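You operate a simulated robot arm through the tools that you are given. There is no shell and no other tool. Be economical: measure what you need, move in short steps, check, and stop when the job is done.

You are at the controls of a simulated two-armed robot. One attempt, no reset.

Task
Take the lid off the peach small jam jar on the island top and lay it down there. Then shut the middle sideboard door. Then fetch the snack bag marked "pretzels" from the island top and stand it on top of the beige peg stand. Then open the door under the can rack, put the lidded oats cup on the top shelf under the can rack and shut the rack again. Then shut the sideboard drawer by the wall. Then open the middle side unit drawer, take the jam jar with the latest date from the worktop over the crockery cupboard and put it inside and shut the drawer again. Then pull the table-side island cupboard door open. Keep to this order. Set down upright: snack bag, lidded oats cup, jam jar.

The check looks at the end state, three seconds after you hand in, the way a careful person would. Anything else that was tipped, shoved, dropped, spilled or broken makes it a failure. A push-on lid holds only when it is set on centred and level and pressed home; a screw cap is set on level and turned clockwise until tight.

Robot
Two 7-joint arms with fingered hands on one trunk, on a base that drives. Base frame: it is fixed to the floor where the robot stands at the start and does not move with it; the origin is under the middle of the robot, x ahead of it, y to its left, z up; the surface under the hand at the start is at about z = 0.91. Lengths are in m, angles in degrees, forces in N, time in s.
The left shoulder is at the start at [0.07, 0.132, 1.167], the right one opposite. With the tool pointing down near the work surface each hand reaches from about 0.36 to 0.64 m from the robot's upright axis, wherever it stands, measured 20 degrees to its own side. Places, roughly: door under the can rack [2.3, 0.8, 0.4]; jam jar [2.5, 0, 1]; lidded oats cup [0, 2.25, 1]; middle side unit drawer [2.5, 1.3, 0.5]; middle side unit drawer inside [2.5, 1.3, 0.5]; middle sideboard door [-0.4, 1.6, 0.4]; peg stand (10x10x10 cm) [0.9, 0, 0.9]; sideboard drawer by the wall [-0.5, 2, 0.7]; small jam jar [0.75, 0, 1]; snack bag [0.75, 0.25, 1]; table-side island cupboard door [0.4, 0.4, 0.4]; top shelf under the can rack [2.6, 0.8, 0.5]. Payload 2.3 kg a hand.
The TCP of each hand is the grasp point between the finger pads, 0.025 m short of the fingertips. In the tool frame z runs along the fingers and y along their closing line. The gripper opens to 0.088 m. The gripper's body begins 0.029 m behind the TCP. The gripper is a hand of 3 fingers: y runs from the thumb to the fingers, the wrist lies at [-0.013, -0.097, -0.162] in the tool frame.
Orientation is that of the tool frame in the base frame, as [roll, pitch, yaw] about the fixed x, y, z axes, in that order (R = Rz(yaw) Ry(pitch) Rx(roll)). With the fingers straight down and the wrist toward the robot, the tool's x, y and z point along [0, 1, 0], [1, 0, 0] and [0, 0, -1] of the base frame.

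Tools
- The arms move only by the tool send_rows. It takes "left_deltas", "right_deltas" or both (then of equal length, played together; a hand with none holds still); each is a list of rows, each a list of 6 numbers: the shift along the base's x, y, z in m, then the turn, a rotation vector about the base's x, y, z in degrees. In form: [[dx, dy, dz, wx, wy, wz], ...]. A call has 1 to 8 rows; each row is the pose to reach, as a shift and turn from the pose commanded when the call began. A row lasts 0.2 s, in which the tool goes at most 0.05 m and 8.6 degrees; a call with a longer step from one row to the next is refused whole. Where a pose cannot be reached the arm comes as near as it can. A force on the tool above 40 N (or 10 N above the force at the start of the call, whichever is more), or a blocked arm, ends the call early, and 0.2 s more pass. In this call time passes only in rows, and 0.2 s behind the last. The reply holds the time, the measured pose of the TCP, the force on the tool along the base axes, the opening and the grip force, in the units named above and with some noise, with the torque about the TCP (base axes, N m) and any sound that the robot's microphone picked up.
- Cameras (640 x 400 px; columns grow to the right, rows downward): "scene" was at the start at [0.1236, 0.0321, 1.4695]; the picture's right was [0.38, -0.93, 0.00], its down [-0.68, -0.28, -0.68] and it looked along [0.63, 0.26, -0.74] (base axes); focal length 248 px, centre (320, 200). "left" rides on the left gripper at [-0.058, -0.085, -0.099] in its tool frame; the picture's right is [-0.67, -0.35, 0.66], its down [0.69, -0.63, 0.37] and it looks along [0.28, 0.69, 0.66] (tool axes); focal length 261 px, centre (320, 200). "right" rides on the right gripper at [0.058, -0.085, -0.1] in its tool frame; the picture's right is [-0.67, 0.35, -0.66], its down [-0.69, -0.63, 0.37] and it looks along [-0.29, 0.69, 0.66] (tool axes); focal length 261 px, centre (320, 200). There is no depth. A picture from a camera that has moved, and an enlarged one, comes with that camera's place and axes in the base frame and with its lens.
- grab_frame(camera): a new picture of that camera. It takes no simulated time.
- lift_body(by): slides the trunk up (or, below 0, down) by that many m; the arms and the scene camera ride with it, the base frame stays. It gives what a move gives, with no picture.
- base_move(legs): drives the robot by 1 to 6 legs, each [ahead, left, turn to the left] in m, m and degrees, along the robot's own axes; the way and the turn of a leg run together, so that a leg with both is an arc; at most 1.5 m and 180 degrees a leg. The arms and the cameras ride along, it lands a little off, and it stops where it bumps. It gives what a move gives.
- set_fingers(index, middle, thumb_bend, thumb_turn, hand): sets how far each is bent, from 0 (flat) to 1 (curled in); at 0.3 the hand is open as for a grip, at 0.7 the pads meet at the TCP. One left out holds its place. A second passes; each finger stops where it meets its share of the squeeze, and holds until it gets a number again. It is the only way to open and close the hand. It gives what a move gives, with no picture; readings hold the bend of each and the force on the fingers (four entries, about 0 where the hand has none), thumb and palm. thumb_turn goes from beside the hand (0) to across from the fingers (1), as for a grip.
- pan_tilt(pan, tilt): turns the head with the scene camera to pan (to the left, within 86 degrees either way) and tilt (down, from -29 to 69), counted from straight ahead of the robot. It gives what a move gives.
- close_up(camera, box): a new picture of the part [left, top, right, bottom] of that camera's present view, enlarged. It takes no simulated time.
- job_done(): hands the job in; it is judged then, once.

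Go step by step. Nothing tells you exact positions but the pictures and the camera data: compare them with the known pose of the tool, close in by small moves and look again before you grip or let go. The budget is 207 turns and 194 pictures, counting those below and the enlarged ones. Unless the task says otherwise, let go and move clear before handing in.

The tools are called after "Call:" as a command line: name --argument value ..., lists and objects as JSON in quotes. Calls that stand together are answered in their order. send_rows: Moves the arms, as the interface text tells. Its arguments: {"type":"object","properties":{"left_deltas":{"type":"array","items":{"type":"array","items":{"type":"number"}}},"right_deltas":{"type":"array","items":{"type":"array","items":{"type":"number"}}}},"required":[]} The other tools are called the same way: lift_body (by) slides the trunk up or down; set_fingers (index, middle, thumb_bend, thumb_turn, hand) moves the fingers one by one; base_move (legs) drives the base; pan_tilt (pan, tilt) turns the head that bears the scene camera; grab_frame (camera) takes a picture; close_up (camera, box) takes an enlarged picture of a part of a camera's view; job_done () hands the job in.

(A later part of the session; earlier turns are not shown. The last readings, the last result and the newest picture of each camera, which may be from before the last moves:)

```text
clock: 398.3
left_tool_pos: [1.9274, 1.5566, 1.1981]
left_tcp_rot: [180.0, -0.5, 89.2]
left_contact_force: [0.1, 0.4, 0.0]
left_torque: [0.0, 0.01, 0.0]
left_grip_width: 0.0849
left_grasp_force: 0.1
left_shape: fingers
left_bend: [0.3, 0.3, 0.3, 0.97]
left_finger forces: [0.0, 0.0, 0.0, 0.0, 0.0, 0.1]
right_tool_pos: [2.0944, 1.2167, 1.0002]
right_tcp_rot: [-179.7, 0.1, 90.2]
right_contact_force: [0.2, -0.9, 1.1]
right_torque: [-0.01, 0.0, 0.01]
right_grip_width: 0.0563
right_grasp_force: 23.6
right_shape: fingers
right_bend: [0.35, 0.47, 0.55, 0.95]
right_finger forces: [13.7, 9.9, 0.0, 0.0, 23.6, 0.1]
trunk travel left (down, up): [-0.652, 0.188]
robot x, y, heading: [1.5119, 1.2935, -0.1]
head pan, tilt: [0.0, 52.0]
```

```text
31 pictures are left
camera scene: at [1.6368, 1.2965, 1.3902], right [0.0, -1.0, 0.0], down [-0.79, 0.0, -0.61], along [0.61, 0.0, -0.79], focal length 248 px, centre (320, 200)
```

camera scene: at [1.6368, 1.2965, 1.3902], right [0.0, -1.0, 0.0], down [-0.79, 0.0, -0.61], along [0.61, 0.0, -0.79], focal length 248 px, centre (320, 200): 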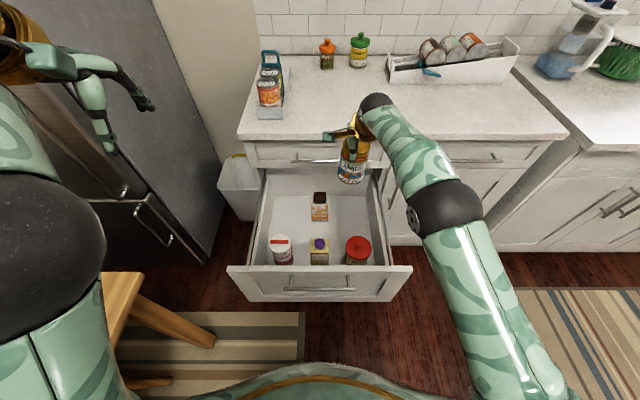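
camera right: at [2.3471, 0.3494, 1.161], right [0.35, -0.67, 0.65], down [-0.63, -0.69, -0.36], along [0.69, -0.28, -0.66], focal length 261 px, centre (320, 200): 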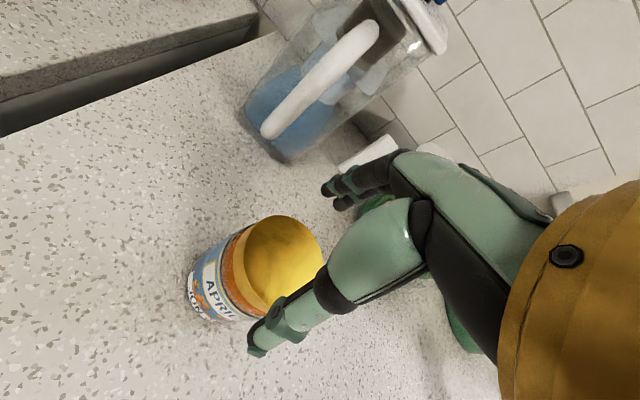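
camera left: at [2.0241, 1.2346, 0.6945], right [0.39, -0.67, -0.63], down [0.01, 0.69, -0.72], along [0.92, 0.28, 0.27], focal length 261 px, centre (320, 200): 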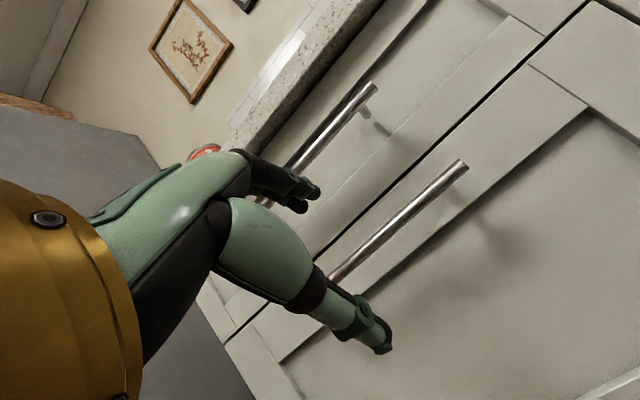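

Free spot: behind the red-lidded jar, at about (2.155, 1.185). I'll position over it and lower most of the way.

Call:
base_move --legs '[[0.06, 0, 0]]'

Call:
send_rows --right_deltas '[[0, -0.015, 0, 0, 0, 0], [0.001, -0.03, 0, 0, 0, 0]]'

Call:
lift_body --by -0.28

Call:
pan_tilt --pan -8 --tilt 45

Call:
close_up --camera "scene" --box '[180, 110, 460, 310]'

Call:
grab_frame --camera "right"

```text
clock: 399.2
left_tool_pos: [1.9801, 1.5566, 1.2015]
left_tcp_rot: [179.5, -0.6, 89.3]
left_contact_force: [0.0, 0.0, -0.2]
left_torque: [-0.03, -0.02, 0.02]
left_grip_width: 0.0845
left_grasp_force: 0.1
left_shape: fingers
left_bend: [0.3, 0.3, 0.3, 0.97]
left_finger forces: [0.1, 0.0, 0.0, 0.0, 0.0, 0.0]
right_tool_pos: [2.1471, 1.2171, 1.0053]
right_tcp_rot: [179.8, 0.1, 90.2]
right_contact_force: [0.1, 0.4, 0.2]
right_torque: [0.02, -0.01, -0.04]
right_grip_width: 0.0564
right_grasp_force: 23.1
right_shape: fingers
right_bend: [0.35, 0.47, 0.55, 0.95]
right_finger forces: [13.6, 9.8, 0.1, 0.0, 23.8, 0.0]
trunk travel left (down, up): [-0.652, 0.188]
robot x, y, heading: [1.5727, 1.2947, 0.0]
head pan, tilt: [0.0, 52.0]
```

```text
clock: 399.9
left_tool_pos: [1.9847, 1.5563, 1.1998]
left_tcp_rot: [180.0, -0.5, 89.3]
left_contact_force: [0.0, 0.2, -0.4]
left_torque: [-0.02, -0.01, 0.02]
left_grip_width: 0.0847
left_grasp_force: 0.0
left_shape: fingers
left_bend: [0.3, 0.3, 0.3, 0.97]
left_finger forces: [0.0, 0.0, 0.1, 0.0, 0.1, 0.0]
right_tool_pos: [2.1545, 1.1874, 0.9982]
right_tcp_rot: [-179.8, 0.0, 90.4]
right_contact_force: [0.4, -0.6, 0.2]
right_torque: [-0.01, 0.02, 0.04]
right_grip_width: 0.0564
right_grasp_force: 23.1
right_shape: fingers
right_bend: [0.35, 0.47, 0.55, 0.95]
right_finger forces: [13.4, 9.9, 0.1, 0.1, 23.5, 0.0]
trunk travel left (down, up): [-0.652, 0.188]
robot x, y, heading: [1.5667, 1.2937, -0.1]
head pan, tilt: [0.0, 52.0]
```

```text
clock: 402.7
left_tool_pos: [1.9864, 1.5557, 0.9187]
left_tcp_rot: [-180.0, -0.6, 89.4]
left_contact_force: [-0.5, -0.5, 0.1]
left_torque: [0.01, 0.0, 0.01]
left_grip_width: 0.0846
left_grasp_force: 0.0
left_shape: fingers
left_bend: [0.3, 0.3, 0.3, 0.97]
left_finger forces: [0.0, 0.0, 0.0, 0.0, 0.1, 0.1]
right_tool_pos: [2.1556, 1.1876, 0.7174]
right_tcp_rot: [-179.7, 0.1, 90.3]
right_contact_force: [0.6, 0.2, 0.1]
right_torque: [0.02, 0.02, -0.03]
right_grip_width: 0.0562
right_grasp_force: 22.7
right_shape: fingers
right_bend: [0.35, 0.47, 0.55, 0.95]
right_finger forces: [13.3, 9.9, 0.0, 0.0, 23.1, 0.1]
trunk travel left (down, up): [-0.372, 0.468]
robot x, y, heading: [1.5721, 1.294, -0.0]
head pan, tilt: [0.0, 52.0]
```

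```text
clock: 403.4
left_tool_pos: [1.9873, 1.5564, 0.9187]
left_tcp_rot: [180.0, -0.5, 89.2]
left_contact_force: [0.2, -0.8, -0.4]
left_torque: [-0.02, 0.01, 0.03]
left_grip_width: 0.0849
left_grasp_force: 0.0
left_shape: fingers
left_bend: [0.3, 0.3, 0.3, 0.97]
left_finger forces: [0.0, 0.0, 0.1, 0.0, 0.0, 0.1]
right_tool_pos: [2.1552, 1.1862, 0.718]
right_tcp_rot: [-179.6, 0.1, 90.2]
right_contact_force: [-0.2, 0.6, -0.8]
right_torque: [0.03, -0.03, 0.02]
right_grip_width: 0.0565
right_grasp_force: 23.6
right_shape: fingers
right_bend: [0.35, 0.47, 0.55, 0.95]
right_finger forces: [13.3, 9.8, 0.0, 0.0, 23.3, 0.0]
trunk travel left (down, up): [-0.372, 0.468]
robot x, y, heading: [1.5715, 1.2946, 0.0]
head pan, tilt: [-8.0, 45.0]
```

```text
2.00 times, centred on (320, 210) of scene
camera zoom: at [1.7017, 1.2851, 1.1197], right [-0.14, -0.99, 0.0], down [-0.7, 0.1, -0.71], along [0.7, -0.1, -0.71], focal length 496 px, centre (320, 180)
```

zoom: 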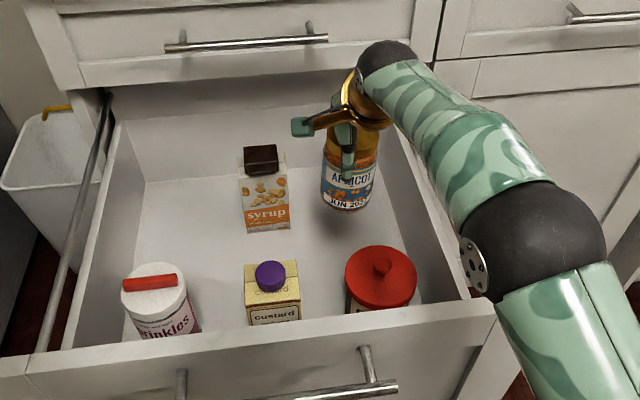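

```text
29 pictures are left
camera right: at [2.0709, 1.246, 0.8164], right [0.35, -0.67, 0.65], down [-0.63, -0.69, -0.36], along [0.69, -0.28, -0.66], focal length 261 px, centre (320, 200)
```

right: 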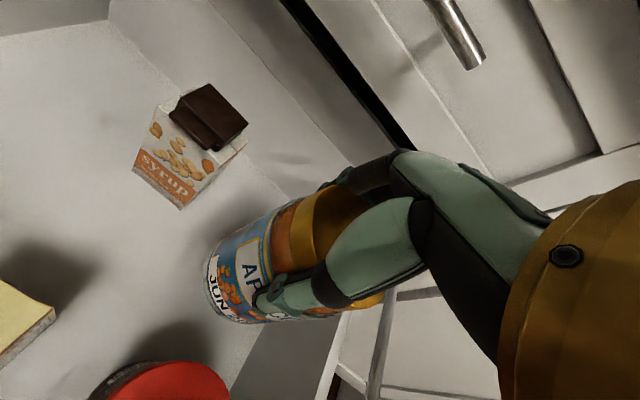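

Good view: the spot behind the red jar is free. My right elbow is near the drawer front's corner, so I'll lower with the arm only, in small steps, and check.

Call:
send_rows --right_deltas '[[0, 0, -0.02, 0, 0, 0], [0, 0, -0.04, 0, 0, 0], [0, 0, -0.055, 0, 0, 0]]'

Call:
close_up --camera "scene" --box '[180, 110, 460, 310]'

```text
clock: 404.2
left_tool_pos: [1.9876, 1.5561, 0.9188]
left_tcp_rot: [180.0, -0.5, 89.3]
left_contact_force: [0.0, -0.3, 0.4]
left_torque: [0.0, 0.0, -0.04]
left_grip_width: 0.0846
left_grasp_force: 0.0
left_shape: fingers
left_bend: [0.3, 0.3, 0.3, 0.97]
left_finger forces: [0.0, 0.0, 0.0, 0.1, 0.1, 0.0]
right_tool_pos: [2.1561, 1.188, 0.6628]
right_tcp_rot: [-179.7, 0.2, 90.2]
right_contact_force: [0.4, -0.2, -0.1]
right_torque: [0.02, 0.01, -0.01]
right_grip_width: 0.0564
right_grasp_force: 23.1
right_shape: fingers
right_bend: [0.36, 0.47, 0.55, 0.95]
right_finger forces: [13.1, 10.0, 0.1, 0.1, 23.2, 0.0]
trunk travel left (down, up): [-0.372, 0.468]
robot x, y, heading: [1.5696, 1.2959, 0.4]
head pan, tilt: [-8.0, 45.0]
```

```text
2.00 times, centred on (320, 210) of scene
camera zoom: at [1.702, 1.285, 1.1197], right [-0.14, -0.99, 0.0], down [-0.7, 0.1, -0.71], along [0.7, -0.1, -0.71], focal length 496 px, centre (320, 180)
```

zoom: 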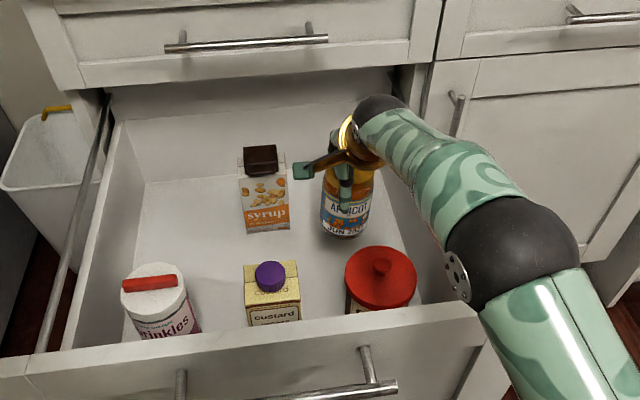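

No contact yet. Continuing down in small steps until the jar touches the drawer floor.

Call:
send_rows --right_deltas '[[0, 0, -0.01, 0, 0, 0], [0, 0, -0.02, 0, 0, 0], [0, 0, -0.026, 0, 0, 0], [0, 0, -0.032, 0, 0, 0]]'

Call:
close_up --camera "scene" --box '[180, 110, 460, 310]'

```text
clock: 405.2
left_tool_pos: [1.9881, 1.5566, 0.9192]
left_tcp_rot: [-179.9, -0.4, 89.3]
left_contact_force: [0.1, 1.4, -0.5]
left_torque: [-0.01, 0.01, -0.04]
left_grip_width: 0.0846
left_grasp_force: 0.0
left_shape: fingers
left_bend: [0.3, 0.3, 0.3, 0.97]
left_finger forces: [0.0, 0.0, 0.1, 0.0, 0.0, 0.1]
right_tool_pos: [2.1546, 1.1896, 0.6297]
right_tcp_rot: [-179.7, 0.1, 90.2]
right_contact_force: [0.0, -1.2, -0.5]
right_torque: [0.01, 0.0, 0.02]
right_grip_width: 0.0561
right_grasp_force: 22.8
right_shape: fingers
right_bend: [0.36, 0.47, 0.55, 0.95]
right_finger forces: [13.0, 10.0, 0.1, 0.0, 23.1, 0.0]
trunk travel left (down, up): [-0.372, 0.468]
robot x, y, heading: [1.5701, 1.2915, -0.0]
head pan, tilt: [-8.0, 45.0]
```

```text
2.00 times, centred on (320, 210) of scene
camera zoom: at [1.7019, 1.285, 1.1197], right [-0.14, -0.99, 0.0], down [-0.7, 0.1, -0.71], along [0.7, -0.1, -0.71], focal length 496 px, centre (320, 180)
```

zoom: 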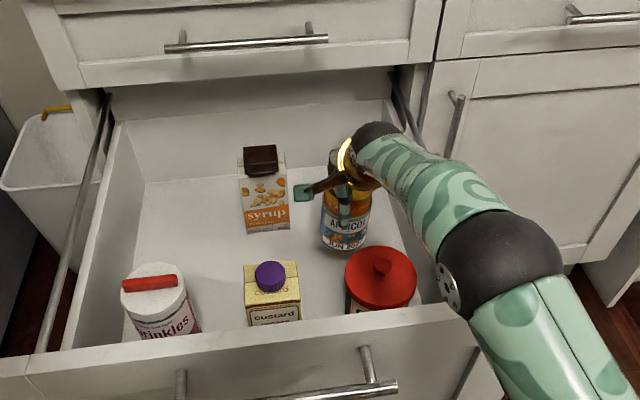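

Nearly there. A few more small steps down.

Call:
send_rows --right_deltas '[[0, 0, -0.006, 0, 0, 0], [0, 0, -0.012, 0, 0, 0], [0, 0, -0.016, 0, 0, 0]]'

```text
clock: 406.0
left_tool_pos: [1.987, 1.5562, 0.9199]
left_tcp_rot: [179.9, -0.6, 89.4]
left_contact_force: [0.1, 0.1, 0.0]
left_torque: [0.03, 0.02, -0.01]
left_grip_width: 0.0846
left_grasp_force: 0.1
left_shape: fingers
left_bend: [0.3, 0.3, 0.3, 0.97]
left_finger forces: [0.1, 0.0, 0.0, 0.1, 0.0, 0.1]
right_tool_pos: [2.1562, 1.1871, 0.6158]
right_tcp_rot: [-179.7, 0.1, 90.1]
right_contact_force: [-0.3, 0.4, 0.7]
right_torque: [-0.01, 0.02, -0.01]
right_grip_width: 0.0562
right_grasp_force: 23.0
right_shape: fingers
right_bend: [0.36, 0.47, 0.55, 0.95]
right_finger forces: [13.0, 9.9, 0.1, 0.0, 23.1, 0.1]
trunk travel left (down, up): [-0.372, 0.468]
robot x, y, heading: [1.5682, 1.2956, 0.1]
head pan, tilt: [-8.0, 45.0]
```

Call:
send_rows --right_deltas '[[0, 0, -0.005, 0, 0, 0], [0, 0, -0.01, 0, 0, 0], [0, 0, -0.014, 0, 0, 0]]'

Call:
close_up --camera "scene" --box '[180, 110, 460, 310]'

```text
clock: 406.8
left_tool_pos: [1.9871, 1.556, 0.9188]
left_tcp_rot: [180.0, -0.5, 89.4]
left_contact_force: [0.1, -0.2, -0.1]
left_torque: [0.03, 0.01, 0.0]
left_grip_width: 0.0845
left_grasp_force: 0.2
left_shape: fingers
left_bend: [0.3, 0.3, 0.3, 0.97]
left_finger forces: [0.0, 0.1, 0.0, 0.1, 0.0, 0.0]
right_tool_pos: [2.1564, 1.1866, 0.5998]
right_tcp_rot: [-179.7, 0.1, 90.2]
right_contact_force: [0.4, 0.6, 0.3]
right_torque: [0.05, 0.0, -0.03]
right_grip_width: 0.0563
right_grasp_force: 23.0
right_shape: fingers
right_bend: [0.36, 0.47, 0.55, 0.95]
right_finger forces: [13.2, 10.0, 0.0, 0.1, 23.0, 0.0]
trunk travel left (down, up): [-0.372, 0.468]
robot x, y, heading: [1.5705, 1.2971, 0.2]
head pan, tilt: [-8.0, 45.0]
```

```text
2.00 times, centred on (320, 210) of scene
camera zoom: at [1.7018, 1.285, 1.1197], right [-0.14, -0.99, 0.0], down [-0.7, 0.1, -0.71], along [0.7, -0.1, -0.71], focal length 496 px, centre (320, 180)
```

zoom: 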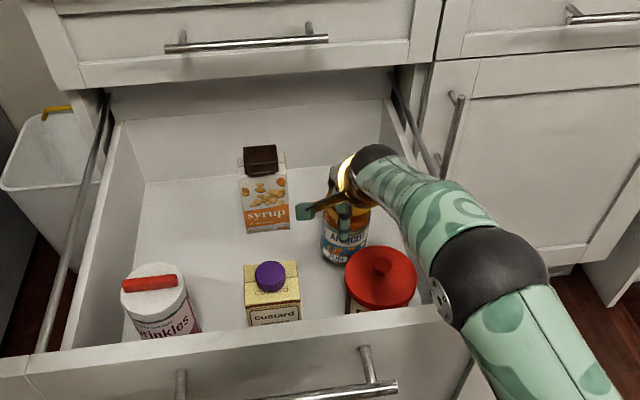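

Still no contact; continue.

Call:
send_rows --right_deltas '[[0, 0, -0.004, 0, 0, 0], [0, 0, -0.008, 0, 0, 0], [0, 0, -0.012, 0, 0, 0], [0, 0, -0.016, 0, 0, 0]]'

Call:
grab_frame --camera "right"

```text
clock: 407.8
left_tool_pos: [1.9871, 1.5564, 0.919]
left_tcp_rot: [180.0, -0.5, 89.2]
left_contact_force: [0.7, -0.8, 0.0]
left_torque: [0.0, 0.0, -0.01]
left_grip_width: 0.0846
left_grasp_force: 0.1
left_shape: fingers
left_bend: [0.3, 0.3, 0.3, 0.97]
left_finger forces: [0.0, 0.0, 0.1, 0.1, 0.1, 0.0]
right_tool_pos: [2.1544, 1.187, 0.5842]
right_tcp_rot: [-179.7, 0.0, 90.2]
right_contact_force: [-0.3, 0.3, 0.4]
right_torque: [0.06, 0.06, 0.02]
right_grip_width: 0.0565
right_grasp_force: 23.0
right_shape: fingers
right_bend: [0.36, 0.47, 0.55, 0.95]
right_finger forces: [13.1, 10.0, 0.0, 0.0, 23.1, 0.0]
trunk travel left (down, up): [-0.372, 0.468]
robot x, y, heading: [1.5696, 1.2939, 0.2]
head pan, tilt: [-8.0, 45.0]
```

```text
25 pictures are left
camera right: at [2.0704, 1.2459, 0.6834], right [0.35, -0.67, 0.65], down [-0.63, -0.69, -0.36], along [0.69, -0.28, -0.66], focal length 261 px, centre (320, 200)
```

right: 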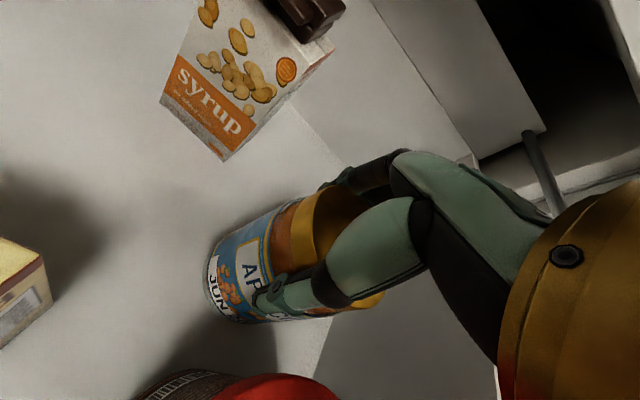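

The drawer floor triangulates to z≈0.505, so contact is imminent. A few mm more.

Call:
send_rows --right_deltas '[[0, 0, -0.004, 0, 0, 0], [0, 0, -0.008, 0, 0, 0], [0, 0, -0.011, 0, 0, 0]]'

```text
clock: 408.6
left_tool_pos: [1.9872, 1.5559, 0.9192]
left_tcp_rot: [-180.0, -0.5, 89.3]
left_contact_force: [-0.6, -0.4, 0.0]
left_torque: [-0.02, -0.01, -0.01]
left_grip_width: 0.0846
left_grasp_force: 0.0
left_shape: fingers
left_bend: [0.3, 0.3, 0.3, 0.97]
left_finger forces: [0.1, 0.0, 0.0, 0.0, 0.0, 0.0]
right_tool_pos: [2.1552, 1.1875, 0.5737]
right_tcp_rot: [-179.6, 0.1, 90.3]
right_contact_force: [0.6, -0.2, 0.1]
right_torque: [0.02, 0.02, 0.01]
right_grip_width: 0.0563
right_grasp_force: 23.4
right_shape: fingers
right_bend: [0.36, 0.47, 0.55, 0.95]
right_finger forces: [13.0, 9.9, 0.1, 0.0, 23.0, 0.0]
trunk travel left (down, up): [-0.372, 0.468]
robot x, y, heading: [1.5681, 1.2918, 0.1]
head pan, tilt: [-8.0, 45.0]
```

Call:
send_rows --right_deltas '[[0, 0, -0.004, 0, 0, 0], [0, 0, -0.008, 0, 0, 0], [0, 0, -0.012, 0, 0, 0]]'

Call:
close_up --camera "right" --box '[150, 150, 390, 350]'

```text
clock: 409.4
left_tool_pos: [1.982, 1.5581, 0.9218]
left_tcp_rot: [179.7, -0.3, 89.4]
left_contact_force: [-0.1, 0.1, -0.1]
left_torque: [0.02, -0.02, -0.02]
left_grip_width: 0.0848
left_grasp_force: 0.0
left_shape: fingers
left_bend: [0.3, 0.3, 0.3, 0.97]
left_finger forces: [0.0, 0.0, 0.1, 0.1, 0.1, 0.1]
right_tool_pos: [2.1549, 1.1905, 0.5676]
right_tcp_rot: [179.6, 0.2, 90.4]
right_contact_force: [-0.4, 5.7, 18.2]
right_torque: [-0.16, -0.32, 0.04]
right_grip_width: 0.056
right_grasp_force: 28.2
right_shape: fingers
right_bend: [0.35, 0.46, 0.55, 0.95]
right_finger forces: [18.7, 10.7, 0.0, 0.0, 27.4, 0.1]
trunk travel left (down, up): [-0.372, 0.468]
robot x, y, heading: [1.5667, 1.2946, 0.6]
head pan, tilt: [-8.0, 45.0]
```

```text
2.00 times, centred on (270, 250) of right
camera zoom: at [2.0682, 1.2494, 0.6657], right [0.35, -0.67, 0.66], down [-0.62, -0.69, -0.37], along [0.7, -0.28, -0.65], focal length 521 px, centre (420, 100)
```

zoom: 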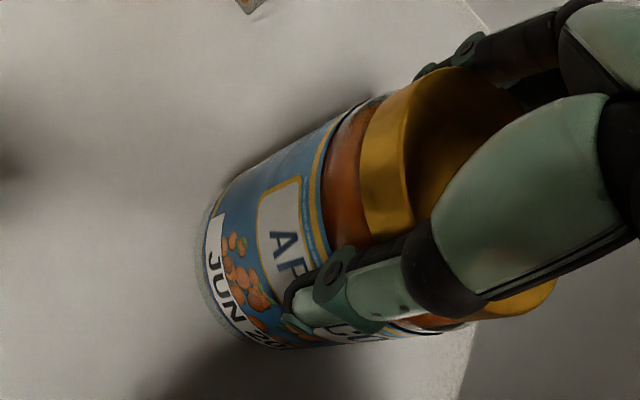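

Contact. I'll ease up 3 mm and release the jar.

Call:
send_rows --right_deltas '[[0, -0.001, 0.004, 0, 0, 0]]'

Call:
set_fingers --hand "right" --index 0.24 --middle 0.24 --thumb_bend 0.24

Call:
close_up --camera "scene" --box '[180, 110, 460, 310]'

```text
clock: 409.8
left_tool_pos: [1.983, 1.5582, 0.9196]
left_tcp_rot: [179.6, -0.3, 89.4]
left_contact_force: [0.4, -0.7, 0.1]
left_torque: [0.0, 0.0, 0.03]
left_grip_width: 0.0847
left_grasp_force: 0.1
left_shape: fingers
left_bend: [0.3, 0.3, 0.3, 0.97]
left_finger forces: [0.0, 0.0, 0.0, 0.0, 0.0, 0.0]
right_tool_pos: [2.1543, 1.1885, 0.569]
right_tcp_rot: [179.9, 0.2, 90.3]
right_contact_force: [2.1, 4.7, 14.5]
right_torque: [-0.07, -0.34, 0.07]
right_grip_width: 0.0564
right_grasp_force: 26.6
right_shape: fingers
right_bend: [0.35, 0.46, 0.55, 0.95]
right_finger forces: [17.6, 10.4, 0.1, 0.0, 25.1, 0.0]
trunk travel left (down, up): [-0.372, 0.468]
robot x, y, heading: [1.5696, 1.2939, -0.0]
head pan, tilt: [-8.0, 45.0]
```

```text
clock: 410.8
left_tool_pos: [1.9862, 1.5556, 0.9196]
left_tcp_rot: [179.9, -0.5, 89.3]
left_contact_force: [1.0, 0.7, 0.0]
left_torque: [0.02, -0.04, 0.04]
left_grip_width: 0.0847
left_grasp_force: 0.1
left_shape: fingers
left_bend: [0.3, 0.3, 0.3, 0.97]
left_finger forces: [0.0, 0.0, 0.0, 0.0, 0.0, 0.1]
right_tool_pos: [2.1555, 1.1878, 0.5665]
right_tcp_rot: [-179.8, 0.1, 90.2]
right_contact_force: [-0.2, -0.1, 0.1]
right_torque: [0.01, -0.03, 0.0]
right_grip_width: 0.0963
right_grasp_force: 0.4
right_shape: fingers
right_bend: [0.24, 0.24, 0.24, 0.97]
right_finger forces: [0.0, 0.0, 0.1, 0.0, 0.4, 0.0]
trunk travel left (down, up): [-0.372, 0.468]
robot x, y, heading: [1.571, 1.2968, 0.2]
head pan, tilt: [-8.0, 45.0]
```

```text
2.00 times, centred on (320, 210) of scene
camera zoom: at [1.7003, 1.2852, 1.1199], right [-0.14, -0.99, 0.0], down [-0.7, 0.1, -0.71], along [0.7, -0.1, -0.71], focal length 496 px, centre (320, 180)
```

zoom: 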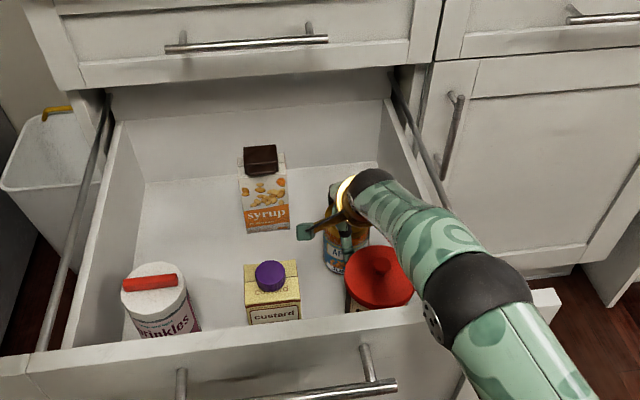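

The jar stands free in the drawer. I'll lift the hand straight up with the trunk and look.

Call:
lift_body --by 0.26

Call:
base_move --legs '[[-0.3, -0.02, 0]]'

Call:
grab_frame --camera "scene"

```text
clock: 413.4
left_tool_pos: [1.987, 1.5569, 1.1787]
left_tcp_rot: [179.9, -0.5, 89.3]
left_contact_force: [0.2, -0.4, 0.0]
left_torque: [-0.03, -0.02, 0.0]
left_grip_width: 0.0844
left_grasp_force: 0.1
left_shape: fingers
left_bend: [0.3, 0.3, 0.3, 0.97]
left_finger forces: [0.0, 0.0, 0.1, 0.0, 0.1, 0.1]
right_tool_pos: [2.1572, 1.1883, 0.8251]
right_tcp_rot: [-179.8, 0.0, 90.2]
right_contact_force: [-0.2, 0.5, 0.1]
right_torque: [0.01, 0.01, 0.03]
right_grip_width: 0.0961
right_grasp_force: 0.1
right_shape: fingers
right_bend: [0.24, 0.24, 0.24, 0.97]
right_finger forces: [0.1, 0.0, 0.0, 0.0, 0.0, 0.1]
trunk travel left (down, up): [-0.632, 0.208]
robot x, y, heading: [1.57, 1.2936, 0.1]
head pan, tilt: [-8.0, 45.0]
```

```text
clock: 415.5
left_tool_pos: [1.6926, 1.5362, 1.1783]
left_tcp_rot: [-179.9, -0.3, 89.3]
left_contact_force: [0.6, 0.4, 0.5]
left_torque: [-0.01, 0.04, 0.0]
left_grip_width: 0.0849
left_grasp_force: 0.1
left_shape: fingers
left_bend: [0.3, 0.3, 0.3, 0.97]
left_finger forces: [0.1, 0.0, 0.0, 0.1, 0.0, 0.0]
right_tool_pos: [1.8599, 1.1674, 0.826]
right_tcp_rot: [-179.7, 0.2, 90.2]
right_contact_force: [0.7, 0.9, 0.6]
right_torque: [0.01, 0.01, 0.01]
right_grip_width: 0.0962
right_grasp_force: 0.1
right_shape: fingers
right_bend: [0.24, 0.24, 0.24, 0.97]
right_finger forces: [0.1, 0.1, 0.0, 0.0, 0.1, 0.0]
trunk travel left (down, up): [-0.632, 0.208]
robot x, y, heading: [1.275, 1.2738, 0.0]
head pan, tilt: [-8.0, 45.0]
```

```text
22 pictures are left
camera scene: at [1.4074, 1.2656, 1.3798], right [-0.14, -0.99, 0.0], down [-0.7, 0.1, -0.71], along [0.7, -0.1, -0.71], focal length 248 px, centre (320, 200)
```

scene: 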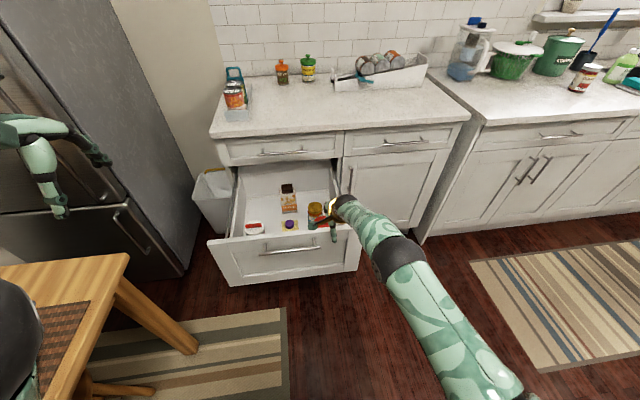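

The jar stands upright in the drawer. To shut it I'll push with the left fist (the table is too near for the other way): retract the right arm, shift right, lower and push.

Call:
send_rows --right_deltas '[[-0.03, -0.01, 0.03, 0, 0, 0], [-0.06, -0.02, 0.06, 0, 0, 0], [-0.09, -0.03, 0.09, 0, 0, 0], [-0.12, -0.04, 0.12, 0, 0, 0], [-0.14, -0.05, 0.15, 0, 0, 0], [-0.16, -0.05, 0.18, 0, 0, 0]]'

Call:
base_move --legs '[[-0.08, -0.25, 0]]'

Call:
set_fingers --hand "left" --index 0.7 --middle 0.7 --thumb_bend 0.65

Call:
lift_body --by -0.4

Call:
lift_body --by -0.13

Call:
grab_frame --camera "scene"

```text
clock: 416.9
left_tool_pos: [1.69, 1.5356, 1.1799]
left_tcp_rot: [179.9, -0.4, 89.3]
left_contact_force: [0.0, 0.4, -1.1]
left_torque: [0.0, 0.04, 0.05]
left_grip_width: 0.0842
left_grasp_force: 0.1
left_shape: fingers
left_bend: [0.3, 0.3, 0.3, 0.97]
left_finger forces: [0.1, 0.0, 0.0, 0.0, 0.0, 0.0]
right_tool_pos: [1.7003, 1.1176, 1.0066]
right_tcp_rot: [-179.9, 0.1, 90.3]
right_contact_force: [-0.7, -0.2, 0.1]
right_torque: [0.01, -0.01, 0.01]
right_grip_width: 0.0961
right_grasp_force: 0.0
right_shape: fingers
right_bend: [0.24, 0.24, 0.24, 0.97]
right_finger forces: [0.1, 0.0, 0.0, 0.0, 0.1, 0.0]
trunk travel left (down, up): [-0.632, 0.208]
robot x, y, heading: [1.2762, 1.2753, -0.1]
head pan, tilt: [-8.0, 45.0]
```

```text
clock: 418.8
left_tool_pos: [1.6101, 1.2854, 1.1781]
left_tcp_rot: [-180.0, -0.4, 89.4]
left_contact_force: [1.0, 0.3, -1.4]
left_torque: [0.02, -0.02, -0.03]
left_grip_width: 0.0847
left_grasp_force: 0.1
left_shape: fingers
left_bend: [0.3, 0.3, 0.3, 0.97]
left_finger forces: [0.0, 0.0, 0.0, 0.0, 0.0, 0.1]
right_tool_pos: [1.6185, 0.8654, 1.0049]
right_tcp_rot: [-179.8, 0.2, 90.3]
right_contact_force: [-0.6, 0.0, 0.3]
right_torque: [0.01, -0.01, -0.01]
right_grip_width: 0.0964
right_grasp_force: 0.1
right_shape: fingers
right_bend: [0.24, 0.24, 0.24, 0.97]
right_finger forces: [0.0, 0.0, 0.0, 0.1, 0.0, 0.0]
trunk travel left (down, up): [-0.632, 0.208]
robot x, y, heading: [1.1952, 1.0232, 0.1]
head pan, tilt: [-8.0, 45.0]
```

```text
clock: 419.8
left_tool_pos: [1.6087, 1.2833, 1.18]
left_tcp_rot: [180.0, -0.3, 89.3]
left_contact_force: [-0.1, -0.1, -0.7]
left_torque: [-0.03, 0.03, 0.02]
left_grip_width: 0.0043
left_grasp_force: 0.1
left_shape: fingers
left_bend: [0.7, 0.7, 0.65, 0.97]
left_finger forces: [0.0, 0.0, 0.0, 0.0, 0.0, 0.0]
right_tool_pos: [1.6198, 0.8642, 1.0063]
right_tcp_rot: [-179.7, 0.1, 90.3]
right_contact_force: [-0.1, 0.0, -0.2]
right_torque: [-0.01, -0.01, -0.03]
right_grip_width: 0.0964
right_grasp_force: 0.1
right_shape: fingers
right_bend: [0.24, 0.24, 0.24, 0.97]
right_finger forces: [0.0, 0.0, 0.1, 0.0, 0.0, 0.0]
trunk travel left (down, up): [-0.632, 0.208]
robot x, y, heading: [1.1961, 1.0191, 0.2]
head pan, tilt: [-8.0, 45.0]
```

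```text
clock: 423.6
left_tool_pos: [1.6103, 1.2825, 0.7787]
left_tcp_rot: [180.0, -0.4, 89.3]
left_contact_force: [0.4, -0.3, 0.4]
left_torque: [0.01, 0.01, 0.0]
left_grip_width: 0.0041
left_grasp_force: 0.0
left_shape: fingers
left_bend: [0.7, 0.7, 0.65, 0.97]
left_finger forces: [0.0, 0.0, 0.0, 0.1, 0.0, 0.0]
right_tool_pos: [1.6186, 0.8643, 0.6054]
right_tcp_rot: [-179.8, 0.1, 90.3]
right_contact_force: [-0.5, -1.3, 0.3]
right_torque: [0.0, 0.01, -0.06]
right_grip_width: 0.0965
right_grasp_force: 0.0
right_shape: fingers
right_bend: [0.24, 0.24, 0.24, 0.97]
right_finger forces: [0.0, 0.1, 0.1, 0.1, 0.0, 0.0]
trunk travel left (down, up): [-0.232, 0.608]
robot x, y, heading: [1.1911, 1.0247, 0.3]
head pan, tilt: [-8.0, 45.0]
```

```text
clock: 425.2
left_tool_pos: [1.609, 1.2828, 0.6495]
left_tcp_rot: [179.8, -0.4, 89.3]
left_contact_force: [0.6, -0.1, 1.0]
left_torque: [0.02, -0.02, 0.03]
left_grip_width: 0.0041
left_grasp_force: 0.1
left_shape: fingers
left_bend: [0.7, 0.7, 0.65, 0.97]
left_finger forces: [0.0, 0.1, 0.0, 0.1, 0.1, 0.0]
right_tool_pos: [1.6187, 0.8649, 0.4751]
right_tcp_rot: [-179.8, 0.2, 90.2]
right_contact_force: [0.6, -0.4, -0.6]
right_torque: [-0.01, 0.01, 0.01]
right_grip_width: 0.0962
right_grasp_force: 0.0
right_shape: fingers
right_bend: [0.24, 0.24, 0.24, 0.97]
right_finger forces: [0.1, 0.1, 0.0, 0.0, 0.0, 0.0]
trunk travel left (down, up): [-0.102, 0.738]
robot x, y, heading: [1.192, 1.0219, 0.5]
head pan, tilt: [-8.0, 45.0]
```

```text
21 pictures are left
camera scene: at [1.3236, 1.0118, 0.85], right [-0.14, -0.99, 0.0], down [-0.7, 0.1, -0.71], along [0.7, -0.1, -0.71], focal length 248 px, centre (320, 200)
```

scene: 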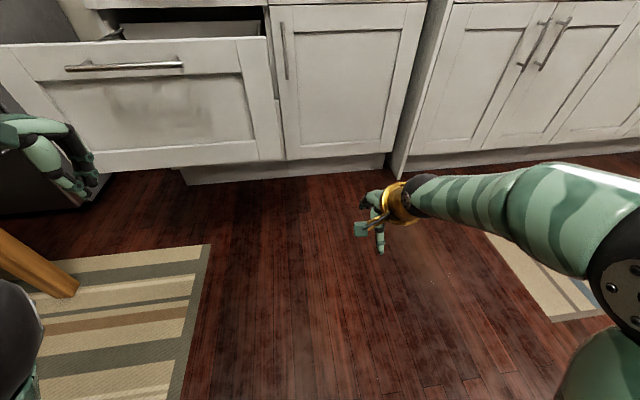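

I'll tuck the right hand in a bit more, then drive ahead to push the drawer shut.

Call:
set_fingers --hand "right" --index 0.7 --middle 0.7 --thumb_bend 0.65

Call:
send_rows --right_deltas '[[-0.03, -0.01, 0, 0, 0, 0], [-0.07, -0.02, 0, 0, 0, 0]]'

Call:
base_move --legs '[[0.45, 0.02, 0]]'

Call:
base_move --legs '[[0.12, 0, 0], [0.06, 0, 0]]'

Call:
pan_tilt --pan 20 --tilt 30

Call:
grab_frame --camera "scene"

```text
clock: 426.2
left_tool_pos: [1.6088, 1.2839, 0.6497]
left_tcp_rot: [179.9, -0.5, 89.4]
left_contact_force: [0.0, 0.3, 1.0]
left_torque: [-0.02, 0.0, 0.0]
left_grip_width: 0.0043
left_grasp_force: 0.1
left_shape: fingers
left_bend: [0.7, 0.7, 0.65, 0.97]
left_finger forces: [0.0, 0.0, 0.0, 0.1, 0.0, 0.1]
right_tool_pos: [1.6199, 0.8637, 0.4766]
right_tcp_rot: [-179.8, 0.0, 90.3]
right_contact_force: [0.1, 0.1, -0.6]
right_torque: [0.01, -0.02, -0.04]
right_grip_width: 0.0044
right_grasp_force: 0.1
right_shape: fingers
right_bend: [0.7, 0.7, 0.65, 0.97]
right_finger forces: [0.0, 0.0, 0.1, 0.0, 0.1, 0.1]
trunk travel left (down, up): [-0.102, 0.738]
robot x, y, heading: [1.1911, 1.0211, 0.1]
head pan, tilt: [-8.0, 45.0]
```

```text
clock: 426.8
left_tool_pos: [1.6093, 1.2828, 0.649]
left_tcp_rot: [180.0, -0.4, 89.4]
left_contact_force: [-0.7, 0.1, 0.3]
left_torque: [-0.02, 0.01, -0.01]
left_grip_width: 0.0042
left_grasp_force: 0.2
left_shape: fingers
left_bend: [0.7, 0.7, 0.65, 0.97]
left_finger forces: [0.0, 0.1, 0.0, 0.0, 0.0, 0.1]
right_tool_pos: [1.59, 0.857, 0.4719]
right_tcp_rot: [-177.6, -0.4, 90.7]
right_contact_force: [-0.2, 0.3, 0.0]
right_torque: [0.04, 0.0, -0.01]
right_grip_width: 0.0039
right_grasp_force: 0.0
right_shape: fingers
right_bend: [0.7, 0.7, 0.65, 0.97]
right_finger forces: [0.0, 0.0, 0.0, 0.0, 0.1, 0.1]
right hand out of reach, approached as far as the arm can: row 1, 2
trunk travel left (down, up): [-0.102, 0.738]
robot x, y, heading: [1.1901, 1.0232, -0.0]
head pan, tilt: [-8.0, 45.0]
```

```text
clock: 429.5
left_tool_pos: [2.0547, 1.3023, 0.6488]
left_tcp_rot: [179.9, -0.4, 89.2]
left_contact_force: [-0.6, -0.3, 0.5]
left_torque: [-0.01, 0.03, -0.02]
left_grip_width: 0.0038
left_grasp_force: 0.1
left_shape: fingers
left_bend: [0.7, 0.7, 0.65, 0.97]
left_finger forces: [0.0, 0.0, 0.0, 0.0, 0.0, 0.0]
right_tool_pos: [2.0335, 0.8777, 0.471]
right_tcp_rot: [-177.6, -0.5, 90.8]
right_contact_force: [-1.8, 0.4, -0.3]
right_torque: [0.0, 0.0, 0.02]
right_grip_width: 0.0039
right_grasp_force: 0.1
right_shape: fingers
right_bend: [0.7, 0.7, 0.65, 0.97]
right_finger forces: [0.0, 0.0, 0.1, 0.0, 0.0, 0.0]
trunk travel left (down, up): [-0.102, 0.738]
robot x, y, heading: [1.6366, 1.0432, 0.0]
head pan, tilt: [-8.0, 45.0]
```

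```text
clock: 431.3
left_tool_pos: [2.2191, 1.3025, 0.6487]
left_tcp_rot: [-179.2, -0.3, 89.0]
left_contact_force: [-4.8, -1.1, -1.3]
left_torque: [0.07, -0.21, 0.0]
left_grip_width: 0.0038
left_grasp_force: 2.7
left_shape: fingers
left_bend: [0.7, 0.7, 0.65, 0.97]
left_finger forces: [0.0, 4.6, 0.0, 0.0, 0.1, 0.0]
right_tool_pos: [2.203, 0.8774, 0.4716]
right_tcp_rot: [-177.6, -0.5, 90.9]
right_contact_force: [0.1, 0.3, -0.4]
right_torque: [0.0, 0.0, -0.02]
right_grip_width: 0.0041
right_grasp_force: 0.1
right_shape: fingers
right_bend: [0.7, 0.7, 0.65, 0.97]
right_finger forces: [0.0, 0.0, 0.1, 0.1, 0.0, 0.0]
trunk travel left (down, up): [-0.102, 0.738]
robot x, y, heading: [1.807, 1.0382, 0.1]
head pan, tilt: [-8.0, 45.0]
stopped in leg 2: the force on the tool passed its limit at 80 N (the readings are from after the stop); the commanded pose is now the measured one
```

```text
clock: 432.2
left_tool_pos: [2.2196, 1.3035, 0.6478]
left_tcp_rot: [-179.5, -0.3, 89.0]
left_contact_force: [-5.6, -1.7, 0.6]
left_torque: [0.03, -0.26, 0.02]
left_grip_width: 0.0039
left_grasp_force: 2.8
left_shape: fingers
left_bend: [0.7, 0.7, 0.65, 0.97]
left_finger forces: [0.0, 5.1, 0.1, 0.1, 0.0, 0.1]
right_tool_pos: [2.2022, 0.8772, 0.4707]
right_tcp_rot: [-177.7, -0.5, 90.7]
right_contact_force: [1.0, 0.0, -0.3]
right_torque: [0.02, 0.01, 0.01]
right_grip_width: 0.0041
right_grasp_force: 0.0
right_shape: fingers
right_bend: [0.7, 0.7, 0.65, 0.97]
right_finger forces: [0.1, 0.0, 0.1, 0.0, 0.0, 0.0]
trunk travel left (down, up): [-0.102, 0.738]
robot x, y, heading: [1.8089, 1.0397, -0.1]
head pan, tilt: [20.0, 30.0]
```

```text
20 pictures are left
camera scene: at [1.9406, 1.0738, 0.8727], right [0.34, -0.94, 0.0], down [-0.47, -0.17, -0.87], along [0.81, 0.3, -0.5], focal length 248 px, centre (320, 200)
```

scene: 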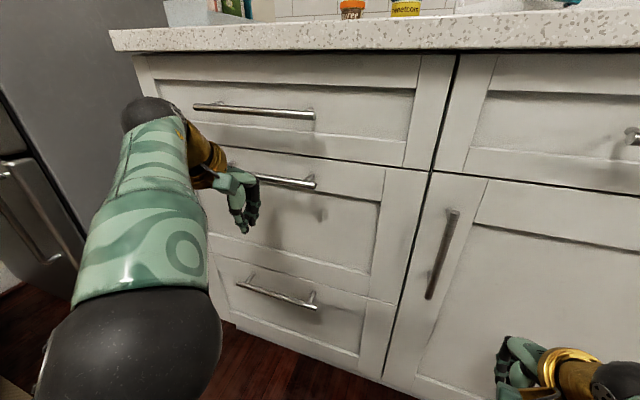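

The drawer is flush shut. Last job: the table-side island cupboard door (handle near (0.37, 0.20), z 0.53–0.75, hinged on its left). I'll drive around to that side of the island.

Call:
base_move --legs '[[-0.4, 0.08, 0], [-1.31, 0, 0], [-0.32, -0.55, 0], [-0.03, -0.45, 0]]'

Call:
pan_tilt --pan 5 --tilt 35

Call:
grab_frame --camera "scene"

```text
clock: 446.4
left_tool_pos: [0.1771, 0.3692, 0.6485]
left_tcp_rot: [-179.4, -0.2, 90.7]
left_contact_force: [0.2, 0.2, 0.4]
left_torque: [-0.02, 0.0, 0.01]
left_grip_width: 0.0038
left_grasp_force: 0.1
left_shape: fingers
left_bend: [0.7, 0.7, 0.65, 0.97]
left_finger forces: [0.1, 0.1, 0.0, 0.0, 0.1, 0.1]
right_tool_pos: [0.1731, -0.0561, 0.4712]
right_tcp_rot: [-177.6, -0.6, 92.4]
right_contact_force: [0.4, 0.2, -0.3]
right_torque: [0.01, -0.02, -0.02]
right_grip_width: 0.004
right_grasp_force: 0.1
right_shape: fingers
right_bend: [0.7, 0.7, 0.65, 0.97]
right_finger forces: [0.1, 0.0, 0.1, 0.1, 0.0, 0.0]
trunk travel left (down, up): [-0.102, 0.738]
robot x, y, heading: [-0.2278, 0.0928, 1.5]
head pan, tilt: [20.0, 30.0]
```

```text
clock: 447.2
left_tool_pos: [0.1786, 0.3686, 0.6482]
left_tcp_rot: [-179.4, -0.2, 90.7]
left_contact_force: [-0.4, 0.0, 0.2]
left_torque: [-0.04, 0.0, 0.02]
left_grip_width: 0.0042
left_grasp_force: 0.0
left_shape: fingers
left_bend: [0.7, 0.7, 0.65, 0.97]
left_finger forces: [0.0, 0.0, 0.0, 0.0, 0.1, 0.1]
right_tool_pos: [0.1736, -0.0564, 0.471]
right_tcp_rot: [-177.6, -0.5, 92.4]
right_contact_force: [-1.2, 0.6, -1.0]
right_torque: [0.01, 0.03, 0.0]
right_grip_width: 0.0038
right_grasp_force: 0.0
right_shape: fingers
right_bend: [0.7, 0.7, 0.65, 0.97]
right_finger forces: [0.1, 0.1, 0.1, 0.0, 0.1, 0.1]
trunk travel left (down, up): [-0.102, 0.738]
robot x, y, heading: [-0.2263, 0.0953, 1.6]
head pan, tilt: [5.0, 35.0]
```

```text
19 pictures are left
camera scene: at [-0.0895, 0.1095, 0.8648], right [0.12, -0.99, 0.0], down [-0.57, -0.07, -0.82], along [0.81, 0.09, -0.57], focal length 248 px, centre (320, 200)
```

scene: 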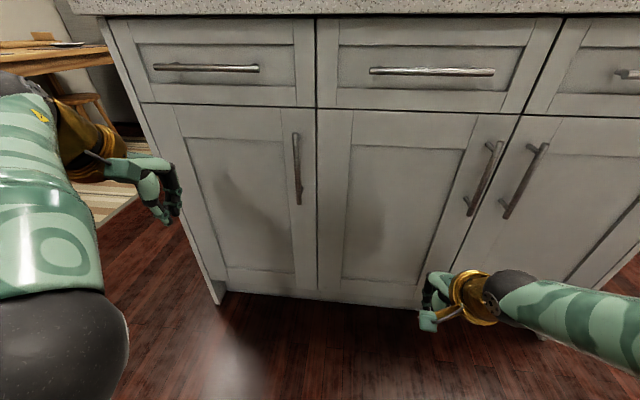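

The target door's handle bar is at about (0.385, 0.212), z 0.51–0.69. I'll turn the left hand level (pitched 30°) facing it.

Call:
send_rows --left_deltas '[[0.01, -0.015, 0, -3.6, -3.6, 6.2], [0.02, -0.03, 0, -7.2, -7.2, 12.4], [0.03, -0.045, 0, -10.8, -10.8, 18.7], [0.04, -0.06, 0, -14.4, -14.4, 24.9], [0.05, -0.075, -0.01, -18, -18, 31.1], [0.06, -0.09, -0.02, -21.6, -21.6, 37.3], [0.07, -0.105, -0.03, -25.2, -25.2, 43.5], [0.08, -0.12, -0.03, -28.8, -28.8, 49.8]]'

Call:
send_rows --left_deltas '[[0.01, 0, 0, -3.6, -3.6, 6.2], [0.02, 0, 0, -7.2, -7.2, 12.4], [0.03, 0, 0, -10.8, -10.8, 18.7], [0.03, 0, 0, -14.4, -14.4, 24.9], [0.03, 0, 0, -18, -18, 31.1]]'

Call:
set_fingers --hand "left" --index 0.3 --middle 0.3 --thumb_bend 0.3

Call:
grab_frame --camera "scene"

Call:
grab_frame --camera "left"

```text
clock: 449.0
left_tool_pos: [0.2648, 0.2576, 0.6015]
left_tcp_rot: [161.6, 37.1, 134.2]
left_contact_force: [0.1, -0.5, 0.0]
left_torque: [-0.02, 0.0, 0.0]
left_grip_width: 0.004
left_grasp_force: 0.1
left_shape: fingers
left_bend: [0.7, 0.7, 0.65, 0.97]
left_finger forces: [0.1, 0.0, 0.0, 0.1, 0.1, 0.1]
left hand out of reach, approached as far as the arm can: row 5, 6, 7, 8
right_tool_pos: [0.1738, -0.057, 0.4699]
right_tcp_rot: [-177.6, -0.5, 92.4]
right_contact_force: [0.4, 0.2, -0.2]
right_torque: [0.0, -0.02, -0.02]
right_grip_width: 0.0042
right_grasp_force: 0.1
right_shape: fingers
right_bend: [0.7, 0.7, 0.65, 0.97]
right_finger forces: [0.1, 0.0, 0.0, 0.0, 0.0, 0.0]
trunk travel left (down, up): [-0.102, 0.738]
robot x, y, heading: [-0.2281, 0.0931, 1.7]
head pan, tilt: [5.0, 35.0]
```

```text
clock: 450.2
left_tool_pos: [0.2936, 0.2647, 0.6057]
left_tcp_rot: [177.0, 61.4, 178.6]
left_contact_force: [-0.1, 0.1, 1.1]
left_torque: [0.0, 0.0, 0.0]
left_grip_width: 0.004
left_grasp_force: 0.1
left_shape: fingers
left_bend: [0.7, 0.7, 0.65, 0.97]
left_finger forces: [0.0, 0.0, 0.0, 0.0, 0.0, 0.1]
right_tool_pos: [0.1724, -0.0564, 0.4712]
right_tcp_rot: [-177.6, -0.4, 92.4]
right_contact_force: [-0.3, -0.6, -0.2]
right_torque: [0.01, -0.01, 0.01]
right_grip_width: 0.004
right_grasp_force: 0.0
right_shape: fingers
right_bend: [0.7, 0.7, 0.65, 0.97]
right_finger forces: [0.0, 0.0, 0.0, 0.0, 0.1, 0.0]
trunk travel left (down, up): [-0.102, 0.738]
robot x, y, heading: [-0.2245, 0.0939, 1.6]
head pan, tilt: [5.0, 35.0]
```

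```text
clock: 451.2
left_tool_pos: [0.2951, 0.266, 0.5988]
left_tcp_rot: [177.1, 60.8, 178.7]
left_contact_force: [-0.6, -0.2, -0.2]
left_torque: [0.01, 0.02, 0.01]
left_grip_width: 0.0846
left_grasp_force: 0.0
left_shape: fingers
left_bend: [0.3, 0.3, 0.3, 0.97]
left_finger forces: [0.1, 0.0, 0.0, 0.0, 0.0, 0.1]
right_tool_pos: [0.1735, -0.0567, 0.471]
right_tcp_rot: [-177.6, -0.5, 92.4]
right_contact_force: [-0.4, -0.3, 1.0]
right_torque: [-0.01, -0.01, 0.01]
right_grip_width: 0.0041
right_grasp_force: 0.0
right_shape: fingers
right_bend: [0.7, 0.7, 0.65, 0.97]
right_finger forces: [0.0, 0.1, 0.0, 0.0, 0.1, 0.0]
trunk travel left (down, up): [-0.102, 0.738]
robot x, y, heading: [-0.2313, 0.0955, 1.8]
head pan, tilt: [5.0, 35.0]
```

```text
18 pictures are left
camera scene: at [-0.0894, 0.1094, 0.8648], right [0.11, -0.99, 0.0], down [-0.57, -0.07, -0.82], along [0.81, 0.09, -0.57], focal length 248 px, centre (320, 200)
```

scene: 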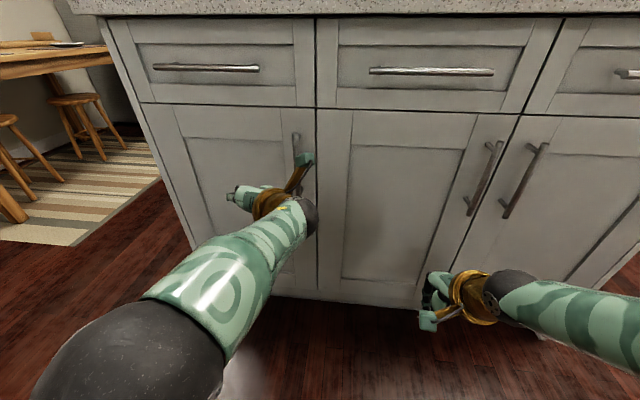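

```text
17 pictures are left
camera left: at [0.2369, 0.1775, 0.6965], right [0.91, -0.34, 0.26], down [0.0, -0.61, -0.79], along [0.42, 0.72, -0.55], focal length 261 px, centre (320, 200)
```

left: 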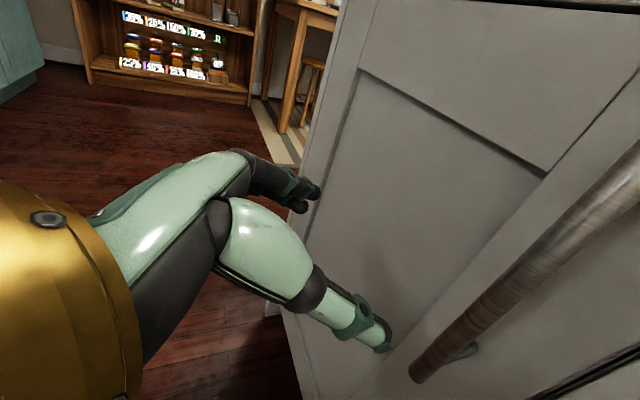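

The bar is at (0.374, 0.211), z 0.52–0.69. I'll shift the hand to straddle it, advance and close.

Call:
send_rows --left_deltas '[[0, -0.03, 0, 0, 0, 0], [0, -0.055, 0, 0, 0, 0], [0.03, -0.055, 0, 0, 0, 0], [0.055, -0.055, 0, 0, 0, 0], [0.068, -0.055, 0, 0, 0, 0]]'

Call:
grab_frame --camera "left"

```text
clock: 452.4
left_tool_pos: [0.3622, 0.2029, 0.5977]
left_tcp_rot: [174.8, 60.7, 176.1]
left_contact_force: [0.1, -0.1, 0.0]
left_torque: [0.0, -0.02, -0.03]
left_grip_width: 0.0846
left_grasp_force: 0.0
left_shape: fingers
left_bend: [0.3, 0.3, 0.3, 0.97]
left_finger forces: [0.1, 0.0, 0.0, 0.0, 0.0, 0.0]
right_tool_pos: [0.1733, -0.0579, 0.471]
right_tcp_rot: [-177.7, -0.4, 92.5]
right_contact_force: [0.0, -1.0, 0.0]
right_torque: [-0.01, 0.01, -0.05]
right_grip_width: 0.004
right_grasp_force: 0.1
right_shape: fingers
right_bend: [0.7, 0.7, 0.65, 0.97]
right_finger forces: [0.0, 0.1, 0.0, 0.0, 0.0, 0.1]
trunk travel left (down, up): [-0.102, 0.738]
robot x, y, heading: [-0.224, 0.0972, 1.5]
head pan, tilt: [5.0, 35.0]
```

```text
16 pictures are left
camera left: at [0.3039, 0.1142, 0.6921], right [0.9, -0.35, 0.25], down [-0.01, -0.59, -0.8], along [0.43, 0.72, -0.54], focal length 261 px, centre (320, 200)
```

left: 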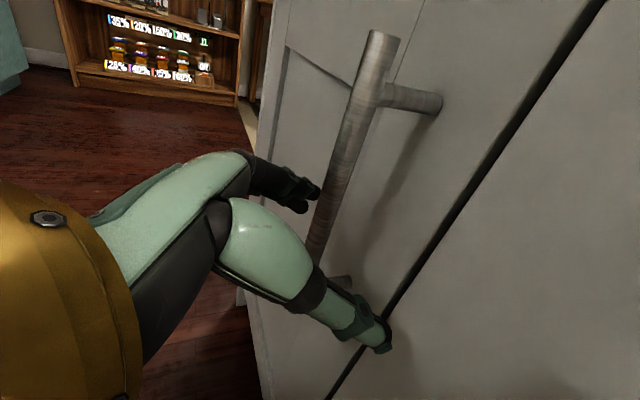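

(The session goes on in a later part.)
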